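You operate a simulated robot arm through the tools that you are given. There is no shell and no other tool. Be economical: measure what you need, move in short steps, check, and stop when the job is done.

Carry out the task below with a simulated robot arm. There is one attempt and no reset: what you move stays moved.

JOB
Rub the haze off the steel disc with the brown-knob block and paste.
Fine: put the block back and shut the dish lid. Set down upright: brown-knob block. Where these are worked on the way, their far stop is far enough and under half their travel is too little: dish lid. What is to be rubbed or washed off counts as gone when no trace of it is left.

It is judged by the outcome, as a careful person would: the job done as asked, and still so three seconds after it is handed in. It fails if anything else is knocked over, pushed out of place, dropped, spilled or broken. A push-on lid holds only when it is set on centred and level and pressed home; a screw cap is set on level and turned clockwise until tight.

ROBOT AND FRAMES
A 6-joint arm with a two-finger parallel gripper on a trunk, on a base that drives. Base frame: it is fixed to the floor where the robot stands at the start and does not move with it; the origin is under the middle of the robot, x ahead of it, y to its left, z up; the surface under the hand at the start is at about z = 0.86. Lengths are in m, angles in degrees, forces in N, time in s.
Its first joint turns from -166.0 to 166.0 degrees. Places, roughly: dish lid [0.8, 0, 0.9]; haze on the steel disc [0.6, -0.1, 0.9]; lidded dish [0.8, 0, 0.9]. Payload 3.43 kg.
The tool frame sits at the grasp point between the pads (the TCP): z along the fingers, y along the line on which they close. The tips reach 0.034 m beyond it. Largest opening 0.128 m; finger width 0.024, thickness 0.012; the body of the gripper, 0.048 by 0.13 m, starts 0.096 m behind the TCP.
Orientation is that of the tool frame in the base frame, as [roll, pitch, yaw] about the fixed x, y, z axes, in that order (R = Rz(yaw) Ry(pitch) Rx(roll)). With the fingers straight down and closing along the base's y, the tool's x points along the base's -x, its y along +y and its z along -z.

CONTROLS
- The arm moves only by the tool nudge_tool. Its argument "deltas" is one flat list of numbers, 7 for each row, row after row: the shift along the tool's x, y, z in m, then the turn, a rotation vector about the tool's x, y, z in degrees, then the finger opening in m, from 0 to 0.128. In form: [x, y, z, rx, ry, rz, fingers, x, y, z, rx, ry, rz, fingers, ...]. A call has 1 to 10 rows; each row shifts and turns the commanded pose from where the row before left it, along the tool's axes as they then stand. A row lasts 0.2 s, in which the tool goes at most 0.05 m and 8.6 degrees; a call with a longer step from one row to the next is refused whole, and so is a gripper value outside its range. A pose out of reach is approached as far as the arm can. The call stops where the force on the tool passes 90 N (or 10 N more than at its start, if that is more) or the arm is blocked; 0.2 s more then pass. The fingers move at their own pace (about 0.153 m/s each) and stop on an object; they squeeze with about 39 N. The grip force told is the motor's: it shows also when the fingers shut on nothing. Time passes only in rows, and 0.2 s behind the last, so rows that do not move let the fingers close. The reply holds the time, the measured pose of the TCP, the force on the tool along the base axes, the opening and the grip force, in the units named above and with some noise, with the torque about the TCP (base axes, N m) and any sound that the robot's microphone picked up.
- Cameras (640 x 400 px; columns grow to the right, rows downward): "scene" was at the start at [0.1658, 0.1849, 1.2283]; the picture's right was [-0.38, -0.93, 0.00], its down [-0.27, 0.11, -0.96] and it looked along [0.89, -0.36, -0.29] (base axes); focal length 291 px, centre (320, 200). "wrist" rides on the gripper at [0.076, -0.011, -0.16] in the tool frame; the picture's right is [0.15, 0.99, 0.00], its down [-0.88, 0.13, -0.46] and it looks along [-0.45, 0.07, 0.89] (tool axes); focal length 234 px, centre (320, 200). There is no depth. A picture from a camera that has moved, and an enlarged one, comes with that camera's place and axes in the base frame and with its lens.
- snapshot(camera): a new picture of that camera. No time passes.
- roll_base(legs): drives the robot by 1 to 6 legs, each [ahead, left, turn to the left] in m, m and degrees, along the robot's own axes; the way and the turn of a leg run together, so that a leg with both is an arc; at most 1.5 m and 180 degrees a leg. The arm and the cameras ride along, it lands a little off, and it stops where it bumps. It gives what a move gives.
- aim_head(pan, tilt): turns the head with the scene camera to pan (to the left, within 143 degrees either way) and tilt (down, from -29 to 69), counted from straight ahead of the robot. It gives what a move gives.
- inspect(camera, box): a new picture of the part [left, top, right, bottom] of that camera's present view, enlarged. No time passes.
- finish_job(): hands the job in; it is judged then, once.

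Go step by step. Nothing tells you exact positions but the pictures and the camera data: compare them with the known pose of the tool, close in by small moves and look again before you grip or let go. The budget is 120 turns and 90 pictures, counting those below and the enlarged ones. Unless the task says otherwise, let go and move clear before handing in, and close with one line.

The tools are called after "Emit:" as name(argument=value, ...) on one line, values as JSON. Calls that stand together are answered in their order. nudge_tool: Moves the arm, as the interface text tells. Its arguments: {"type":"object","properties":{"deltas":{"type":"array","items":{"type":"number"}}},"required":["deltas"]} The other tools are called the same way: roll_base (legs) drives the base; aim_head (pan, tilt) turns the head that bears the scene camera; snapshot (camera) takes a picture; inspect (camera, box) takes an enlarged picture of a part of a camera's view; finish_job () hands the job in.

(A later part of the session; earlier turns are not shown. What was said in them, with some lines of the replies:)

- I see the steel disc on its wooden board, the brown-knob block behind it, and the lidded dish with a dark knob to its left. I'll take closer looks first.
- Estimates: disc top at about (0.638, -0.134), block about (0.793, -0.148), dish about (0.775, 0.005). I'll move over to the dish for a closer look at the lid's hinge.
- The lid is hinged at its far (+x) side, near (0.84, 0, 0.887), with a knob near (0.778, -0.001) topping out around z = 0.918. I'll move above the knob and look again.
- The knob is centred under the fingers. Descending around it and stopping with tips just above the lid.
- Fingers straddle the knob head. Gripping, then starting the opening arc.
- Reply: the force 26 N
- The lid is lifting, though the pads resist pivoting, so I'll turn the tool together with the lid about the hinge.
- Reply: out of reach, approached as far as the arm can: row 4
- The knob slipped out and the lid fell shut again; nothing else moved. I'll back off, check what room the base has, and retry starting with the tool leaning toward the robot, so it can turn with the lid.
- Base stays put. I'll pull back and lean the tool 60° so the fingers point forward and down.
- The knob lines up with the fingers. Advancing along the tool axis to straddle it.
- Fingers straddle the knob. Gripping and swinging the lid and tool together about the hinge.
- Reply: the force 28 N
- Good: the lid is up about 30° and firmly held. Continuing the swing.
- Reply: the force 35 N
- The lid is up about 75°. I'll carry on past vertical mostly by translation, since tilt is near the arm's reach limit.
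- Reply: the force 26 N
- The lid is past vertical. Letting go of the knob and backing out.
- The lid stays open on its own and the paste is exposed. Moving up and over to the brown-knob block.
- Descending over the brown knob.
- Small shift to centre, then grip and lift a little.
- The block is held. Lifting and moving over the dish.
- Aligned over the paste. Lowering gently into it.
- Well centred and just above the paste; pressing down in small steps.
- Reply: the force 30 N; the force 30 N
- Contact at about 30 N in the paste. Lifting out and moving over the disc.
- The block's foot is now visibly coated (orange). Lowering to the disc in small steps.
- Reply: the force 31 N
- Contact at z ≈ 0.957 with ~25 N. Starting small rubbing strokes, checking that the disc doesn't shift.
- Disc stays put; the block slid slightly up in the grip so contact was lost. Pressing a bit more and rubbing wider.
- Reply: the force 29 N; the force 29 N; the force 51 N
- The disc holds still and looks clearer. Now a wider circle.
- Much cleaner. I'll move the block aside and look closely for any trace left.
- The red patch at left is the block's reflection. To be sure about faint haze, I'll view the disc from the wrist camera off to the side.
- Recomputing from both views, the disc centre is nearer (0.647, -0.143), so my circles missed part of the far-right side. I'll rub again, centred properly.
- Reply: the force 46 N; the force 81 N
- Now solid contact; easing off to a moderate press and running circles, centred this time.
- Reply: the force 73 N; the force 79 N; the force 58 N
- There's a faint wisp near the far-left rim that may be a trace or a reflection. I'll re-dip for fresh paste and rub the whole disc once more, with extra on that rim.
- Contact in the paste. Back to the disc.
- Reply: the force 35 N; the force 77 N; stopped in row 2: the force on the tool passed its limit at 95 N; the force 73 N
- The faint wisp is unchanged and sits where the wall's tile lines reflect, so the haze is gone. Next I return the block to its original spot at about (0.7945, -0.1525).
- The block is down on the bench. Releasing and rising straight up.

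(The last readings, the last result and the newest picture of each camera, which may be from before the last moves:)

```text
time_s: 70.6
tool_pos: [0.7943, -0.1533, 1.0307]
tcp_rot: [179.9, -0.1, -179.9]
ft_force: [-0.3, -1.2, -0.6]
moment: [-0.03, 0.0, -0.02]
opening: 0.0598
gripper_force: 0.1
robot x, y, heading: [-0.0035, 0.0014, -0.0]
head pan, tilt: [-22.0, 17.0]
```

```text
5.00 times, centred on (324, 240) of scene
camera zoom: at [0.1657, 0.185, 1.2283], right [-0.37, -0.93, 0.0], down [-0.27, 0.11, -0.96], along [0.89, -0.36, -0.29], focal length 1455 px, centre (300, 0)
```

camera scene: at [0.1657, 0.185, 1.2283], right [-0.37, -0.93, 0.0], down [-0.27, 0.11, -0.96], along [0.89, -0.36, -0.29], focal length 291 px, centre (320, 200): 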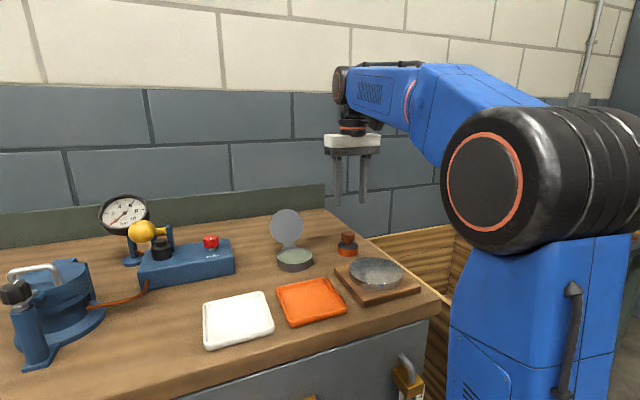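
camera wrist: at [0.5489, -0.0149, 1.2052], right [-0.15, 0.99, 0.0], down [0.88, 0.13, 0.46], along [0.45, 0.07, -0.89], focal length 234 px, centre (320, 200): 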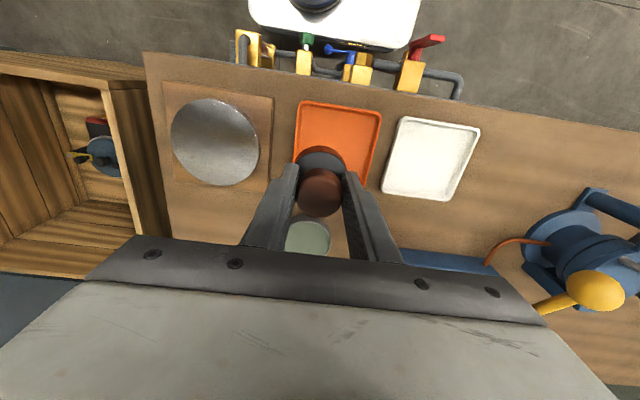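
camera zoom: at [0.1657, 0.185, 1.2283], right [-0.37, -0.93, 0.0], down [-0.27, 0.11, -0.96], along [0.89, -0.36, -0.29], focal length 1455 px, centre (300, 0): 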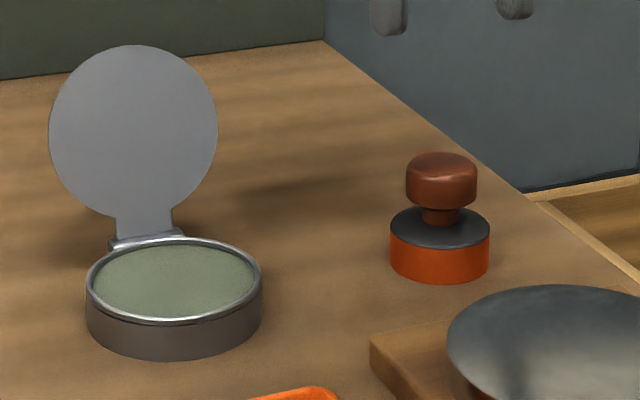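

Emit:
inspect(camera="scene", box=[335, 240, 425, 300])

```text
6.67 times, centred on (380, 270) of scene
camera zoom: at [0.1657, 0.185, 1.2283], right [-0.37, -0.93, 0.0], down [-0.27, 0.11, -0.96], along [0.89, -0.36, -0.29], focal length 1940 px, centre (-80, -267)
```

zoom: 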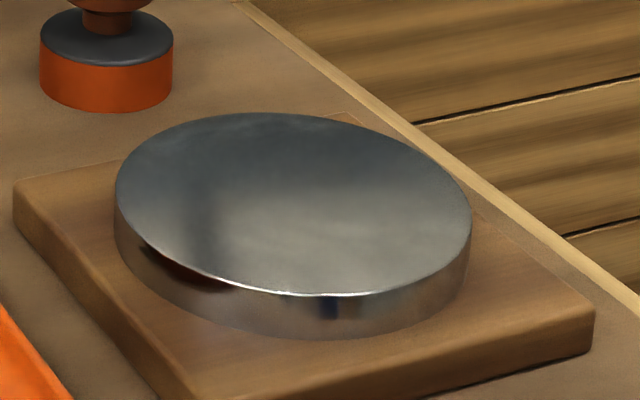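

The disc is clean and the block is upright in place. Now to close the lid under control: I'll go back above its knob at the same 15° lean used for release.

Emit:
nudge_tool(deltas=[0, 0, -0.042, 0, 0, 0, 0.05, -0.028, 0.0377, 0, 0, 0, 0, 0.05, -0.028, 0.0377, 0, 0, 0, 0, 0.05, -0.028, 0.0377, 0, 0, 0, 0, 0.05, -0.028, 0.0377, 0, 0, 0, 0, 0.05, 0, 0, 0, 0, 7.5, 0, 0.05, 0, 0, 0, 0, 7.4, 0, 0.05])

Emit:
snapshot(camera="wrist")

```text
time_s: 72.2
tool_pos: [0.8905, -0.0015, 1.0279]
tcp_rot: [179.7, -14.0, 180.0]
ft_force: [1.0, 0.2, 0.1]
moment: [0.03, -0.07, 0.02]
opening: 0.05
gripper_force: 0.1
out of reach, approached as far as the arm can: row 7
robot x, y, heading: [0.0011, 0.0025, -0.1]
head pan, tilt: [-22.0, 17.0]
```

```text
21 pictures are left
camera wrist: at [0.8555, -0.0143, 1.2004], right [-0.14, 0.99, 0.04], down [0.96, 0.13, 0.23], along [0.22, 0.07, -0.97], focal length 234 px, centre (320, 200)
```

wrist: 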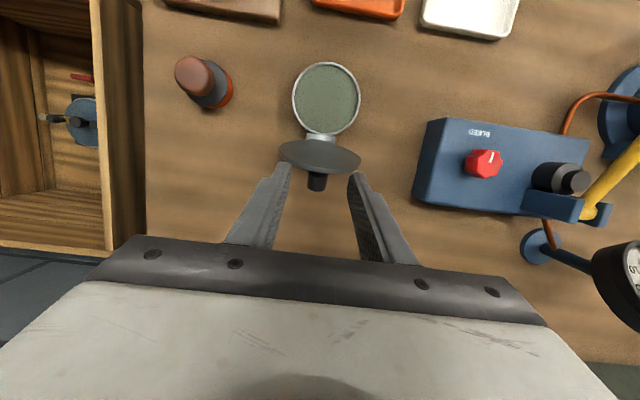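

Emit:
nudge_tool(deltas=[-0.02, 0, 0.022, 0, 0, 0, 0.05])

Emit:
inspect(camera="scene", box=[240, 180, 368, 280])

```text
time_s: 72.6
tool_pos: [0.9044, -0.0032, 1.0021]
tcp_rot: [179.9, -14.9, -180.0]
ft_force: [0.0, -0.3, -0.6]
moment: [0.03, 0.02, 0.02]
opening: 0.0501
gripper_force: 0.0
robot x, y, heading: [-0.0021, -0.0006, 0.1]
head pan, tilt: [-22.0, 17.0]
```

```text
4.00 times, centred on (304, 230) of scene
camera zoom: at [0.1655, 0.1851, 1.2283], right [-0.37, -0.93, 0.0], down [-0.27, 0.11, -0.96], along [0.89, -0.36, -0.29], focal length 1164 px, centre (384, 80)
```

zoom: 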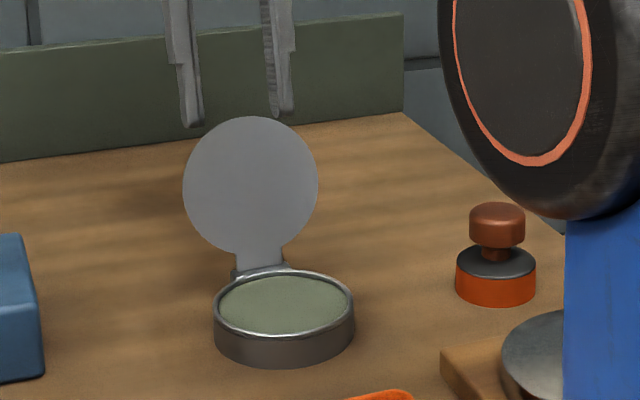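

Emit:
nudge_tool(deltas=[-0.0078, 0, 0.0122, 0, 0, 0, 0.05, 0, 0, 0.02, 0, 0, 0, 0.05, 0, 0, 0.018, 0, 0, 0, 0.05, 0, 0, 0, 0, 0, 0, 0.05])

Emit:
inspect(camera="wrist", box=[240, 80, 400, 220])

```text
time_s: 73.6
tool_pos: [0.8981, -0.0042, 0.9509]
tcp_rot: [179.9, -14.9, 179.9]
ft_force: [0.1, -0.1, -0.3]
moment: [-0.01, 0.02, 0.0]
opening: 0.05
gripper_force: 0.1
robot x, y, heading: [0.0018, -0.0004, 0.1]
head pan, tilt: [-22.0, 17.0]
```

```text
2.86 times, centred on (320, 150) of wrist
camera zoom: at [0.8647, -0.0149, 1.1247], right [-0.14, 0.99, 0.04], down [0.97, 0.13, 0.21], along [0.21, 0.07, -0.98], focal length 669 px, centre (320, 343)
```

zoom: 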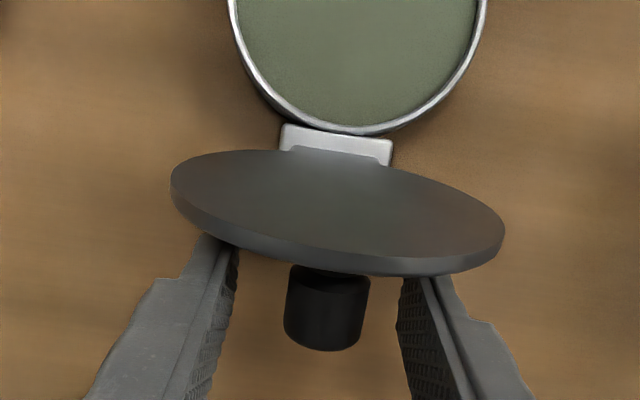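

The knob sits between the fingers. Slight shift, then grip and start retracing the swing.

Emit:
nudge_tool(deltas=[-0.004, 0.001, 0.002, 0, 0, 0, 0.05, 0, 0, 0, 0, 0, 0, 0.03, 0, 0, 0, 0, 0, 0, 0.012, 0, 0, 0, 0, 0, 0, 0.012, 0, 0, 0, 0, 0, 0, 0.012])

Emit:
inspect(camera="wrist", box=[240, 80, 400, 220])

```text
time_s: 74.8
tool_pos: [0.9017, -0.002, 0.9482]
tcp_rot: [179.9, -14.9, 179.9]
ft_force: [2.0, 7.6, -0.6]
moment: [0.03, -0.12, -0.09]
opening: 0.0207
gripper_force: 44.8
robot x, y, heading: [-0.0016, -0.0015, 0.0]
head pan, tilt: [-22.0, 17.0]
```

```text
2.86 times, centred on (320, 150) of wrist
camera zoom: at [0.8685, -0.0138, 1.1213], right [-0.14, 0.99, 0.04], down [0.97, 0.13, 0.21], along [0.21, 0.07, -0.98], focal length 669 px, centre (320, 343)
```

zoom: 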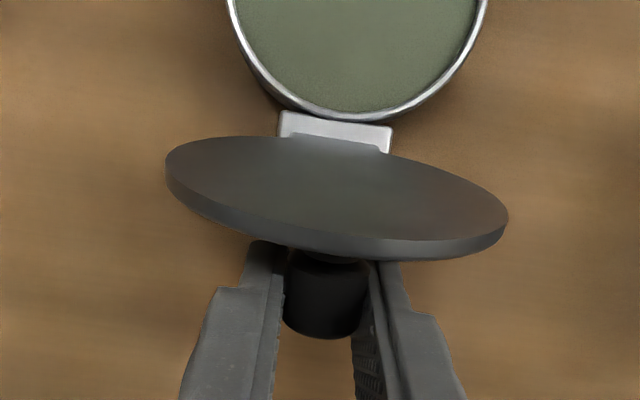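

Emit:
nudge_tool(deltas=[0.0107, 0, -0.0062, 0, 0, 0, 0.012, 0.0102, 0, -0.004, 0, 0, 0, 0.012, 0.0096, 0, -0.002, 0, 0, 0, 0.012, 0.011, 0, -0.0007, 0, 0, 0, 0.012, 0.0112, 0, 0.0007, 0, 0, 0, 0.012])

Emit:
inspect(camera="scene", box=[240, 180, 368, 280])

```text
time_s: 76.0
tool_pos: [0.8552, -0.0019, 0.9726]
tcp_rot: [179.9, -14.9, 180.0]
ft_force: [19.2, 9.0, -9.7]
moment: [0.28, -1.83, -0.36]
opening: 0.0211
gripper_force: 44.7
robot x, y, heading: [-0.0032, 0.0007, -0.1]
head pan, tilt: [-22.0, 17.0]
```

```text
4.00 times, centred on (304, 230) of scene
camera zoom: at [0.1668, 0.1853, 1.2281], right [-0.37, -0.93, 0.0], down [-0.27, 0.11, -0.96], along [0.89, -0.36, -0.29], focal length 1164 px, centre (384, 80)
```

zoom: 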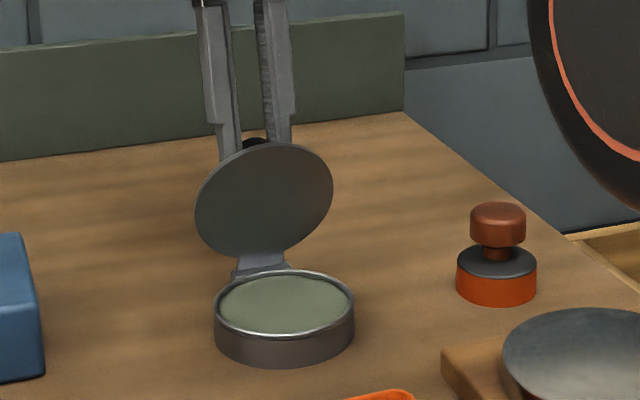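

Lid is back at about 80°, still held. Continuing downward, turning the tool with it.

Emit:
nudge_tool(deltas=[0.0115, 0, 0.0022, 0, -7.5, 0, 0.012, 0.0115, 0, 0.0022, 0, -7.5, 0, 0.012, 0.0115, 0, 0.0022, 0, -7.5, 0, 0.012, 0.0115, 0, 0.0022, 0, -7.5, 0, 0.012, 0.0115, 0, 0.0022, 0, -7.5, 0, 0.012, 0.0115, 0, 0.0022, 0, -7.5, 0, 0.012])

Emit:
snapshot(camera="scene")

```text
time_s: 77.4
tool_pos: [0.7897, -0.0024, 0.9556]
tcp_rot: [179.8, 30.1, -179.9]
ft_force: [4.5, 8.7, -20.5]
moment: [0.13, 0.89, 0.06]
opening: 0.0205
gripper_force: 45.4
robot x, y, heading: [0.0001, -0.0037, 0.1]
head pan, tilt: [-22.0, 17.0]
```

```text
16 pictures are left
camera scene: at [0.1666, 0.1854, 1.2281], right [-0.37, -0.93, 0.0], down [-0.27, 0.11, -0.96], along [0.89, -0.36, -0.29], focal length 291 px, centre (320, 200)
```

scene: 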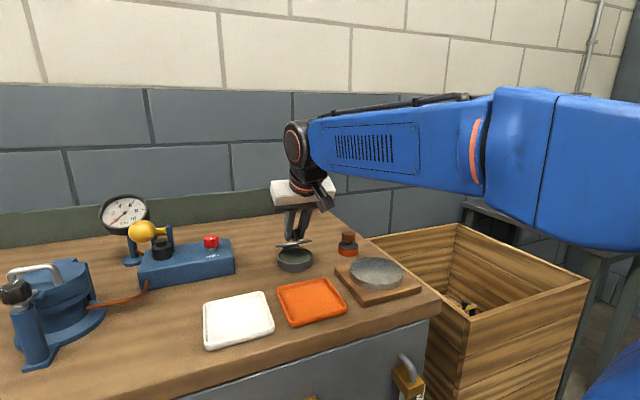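

Emit:
nudge_tool(deltas=[0.0115, 0, 0.0022, 0, -7.5, 0, 0.012, 0.0115, 0, 0.0022, 0, -7.5, 0, 0.012, 0.0115, 0, 0.0022, 0, -7.5, 0, 0.012])

Emit:
inspect(camera="scene", box=[240, 200, 368, 280])

Emit:
inspect(camera="wrist", box=[240, 100, 400, 220])

```text
time_s: 78.2
tool_pos: [0.7639, -0.0026, 0.9302]
tcp_rot: [179.9, 52.7, -179.9]
ft_force: [18.4, 20.4, -10.0]
moment: [0.29, 0.0, 0.32]
opening: 0.0209
gripper_force: 44.9
robot x, y, heading: [0.0007, 0.001, -0.1]
head pan, tilt: [-22.0, 17.0]
```

```text
5.00 times, centred on (304, 240) of scene
camera zoom: at [0.1667, 0.1858, 1.228], right [-0.37, -0.93, 0.0], down [-0.27, 0.11, -0.96], along [0.89, -0.36, -0.29], focal length 1455 px, centre (400, 0)
```

zoom: 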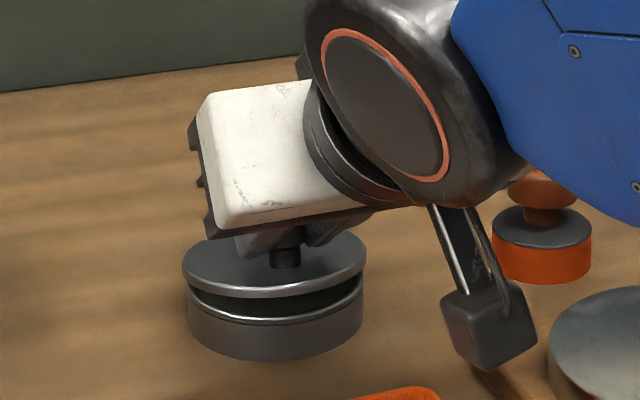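

```text
3.33 times, centred on (320, 160) of wrist
camera zoom: at [0.5917, -0.0136, 0.9661], right [-0.09, 0.99, -0.12], down [0.17, 0.13, 0.98], along [0.98, 0.07, -0.18], focal length 781 px, centre (320, 333)
```

zoom: 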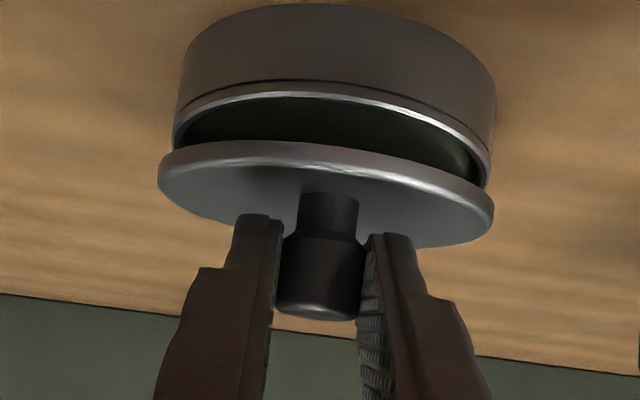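

Nearly shut, about 10° to go.

Emit:
nudge_tool(deltas=[0.0115, 0, 0.0022, 0, -7.5, 0, 0.012, 0.006, 0, 0.0012, 0, -3.5, 0, 0.012])

Emit:
inspect(camera="wrist", box=[240, 100, 400, 220])

```text
time_s: 78.8
tool_pos: [0.7568, -0.0015, 0.9168]
tcp_rot: [179.7, 63.9, 179.8]
ft_force: [17.4, 12.5, 12.6]
moment: [0.12, 0.34, 0.28]
opening: 0.0208
gripper_force: 44.7
robot x, y, heading: [-0.0013, -0.0008, 0.1]
head pan, tilt: [-22.0, 17.0]
```

```text
3.33 times, centred on (320, 160) of wrist
camera zoom: at [0.5802, -0.0135, 0.9193], right [-0.07, 0.99, -0.13], down [-0.02, 0.13, 0.99], along [1.0, 0.07, 0.01], focal length 781 px, centre (320, 333)
```

zoom: 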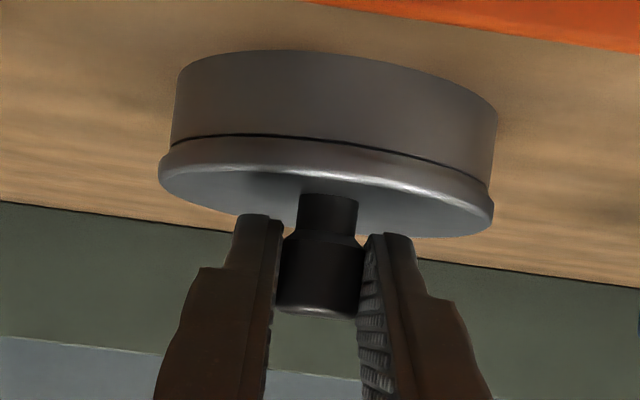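

The lid is shut. Releasing the knob and backing straight out, then up.

Emit:
nudge_tool(deltas=[0, 0, 0, 0, 0, 0, 0.045, 0, 0, 0, 0, 0, 0, 0.045, 0, 0, -0.025, 0, 0, 0, 0.045, 0, 0, -0.03, 0, 0, 0, 0.045, -0.03, 0, -0.03, 0, 0, 0, 0.045, -0.04, 0, -0.02, 0, 0, 0, 0.045, -0.04, 0, 0, 0, 7.5, 0, 0.045])

Emit:
inspect(camera="scene", box=[240, 200, 368, 280])

```text
time_s: 80.4
tool_pos: [0.7145, -0.0056, 1.0584]
tcp_rot: [179.9, 56.0, 179.9]
ft_force: [0.1, -0.5, 0.6]
moment: [0.02, 0.03, -0.01]
opening: 0.045
gripper_force: 0.0
robot x, y, heading: [0.002, -0.0014, -0.1]
head pan, tilt: [-22.0, 17.0]
```

```text
5.00 times, centred on (304, 240) of scene
camera zoom: at [0.1654, 0.1849, 1.2283], right [-0.37, -0.93, 0.0], down [-0.27, 0.11, -0.96], along [0.89, -0.36, -0.29], focal length 1455 px, centre (400, 0)
```

zoom: 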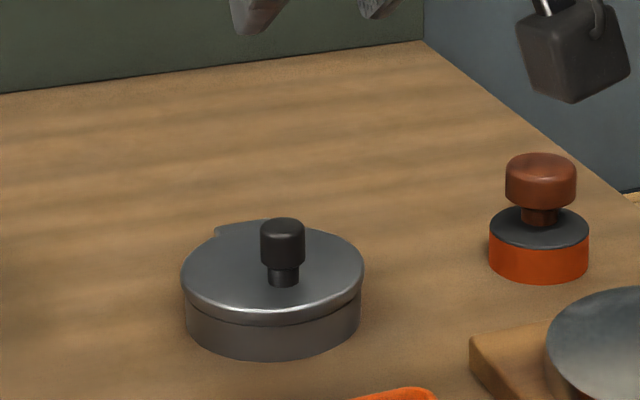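

Lid shut, block upright. Straightening up and taking a last look over everything.

Emit:
nudge_tool(deltas=[-0.03, 0, -0.03, 0, 8, 0, 0.045, -0.02, 0.03, -0.02, 0, 8, 0, 0.045, 0, 0.03, -0.03, 0, 8, 0, 0.045, 0, 0.03, -0.02, 0, 8, 0, 0.045, 0, 0.03, -0.02, 0, 8, 0, 0.045, 0, 0.03, 0, 0, 8, 0, 0.045, 0, 0, 0, 0, 8, 0, 0.045])

Emit:
snapshot(camera="scene")

Emit:
inspect(camera="scene", box=[335, 240, 425, 300])

Emit:
snapshot(camera="wrist")

```text
time_s: 82.0
tool_pos: [0.6656, 0.1473, 1.1739]
tcp_rot: [179.7, 0.4, -180.0]
ft_force: [-0.3, -0.4, 0.8]
moment: [0.01, -0.07, 0.0]
opening: 0.0453
gripper_force: 0.2
out of reach, approached as far as the arm can: row 7
robot x, y, heading: [0.0013, -0.0025, -0.1]
head pan, tilt: [-22.0, 17.0]
```

```text
11 pictures are left
camera scene: at [0.1653, 0.185, 1.2283], right [-0.37, -0.93, 0.0], down [-0.27, 0.11, -0.96], along [0.89, -0.36, -0.29], focal length 291 px, centre (320, 200)
```

scene: 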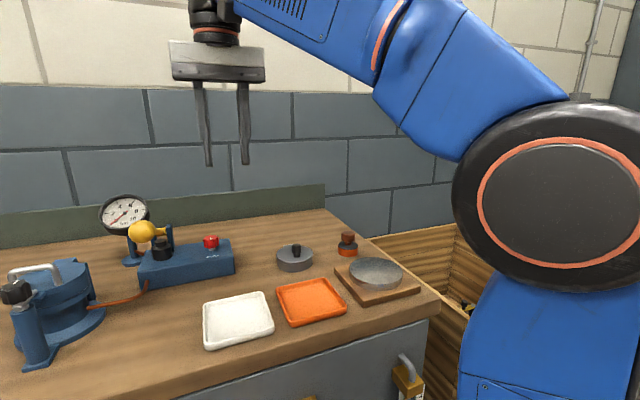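

```text
6.67 times, centred on (380, 270) of scene
camera zoom: at [0.1653, 0.185, 1.2283], right [-0.37, -0.93, 0.0], down [-0.27, 0.11, -0.96], along [0.89, -0.36, -0.29], focal length 1940 px, centre (-80, -267)
```

zoom: 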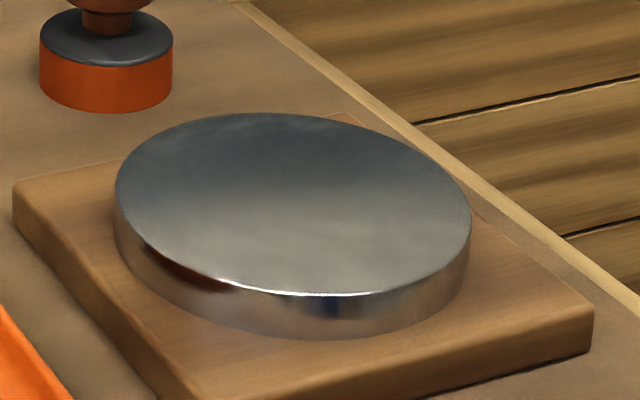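

```text
9 pictures are left
camera wrist: at [0.5878, 0.1351, 1.3331], right [-0.15, 0.99, 0.0], down [0.88, 0.13, 0.46], along [0.46, 0.07, -0.89], focal length 234 px, centre (320, 200)
```

wrist: 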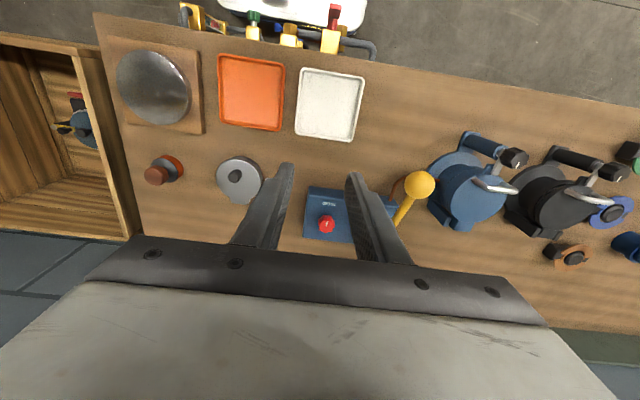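

The disc is clear, the dish lid is shut, and the block is upright in its place with nothing else disturbed. Handing in.

Emit:
finish_job()

```text
The job is handed in.
```

The steel disc is rubbed clear of haze as far as the cameras show. The brown-knob block is back upright in its place, and the dish lid is shut.
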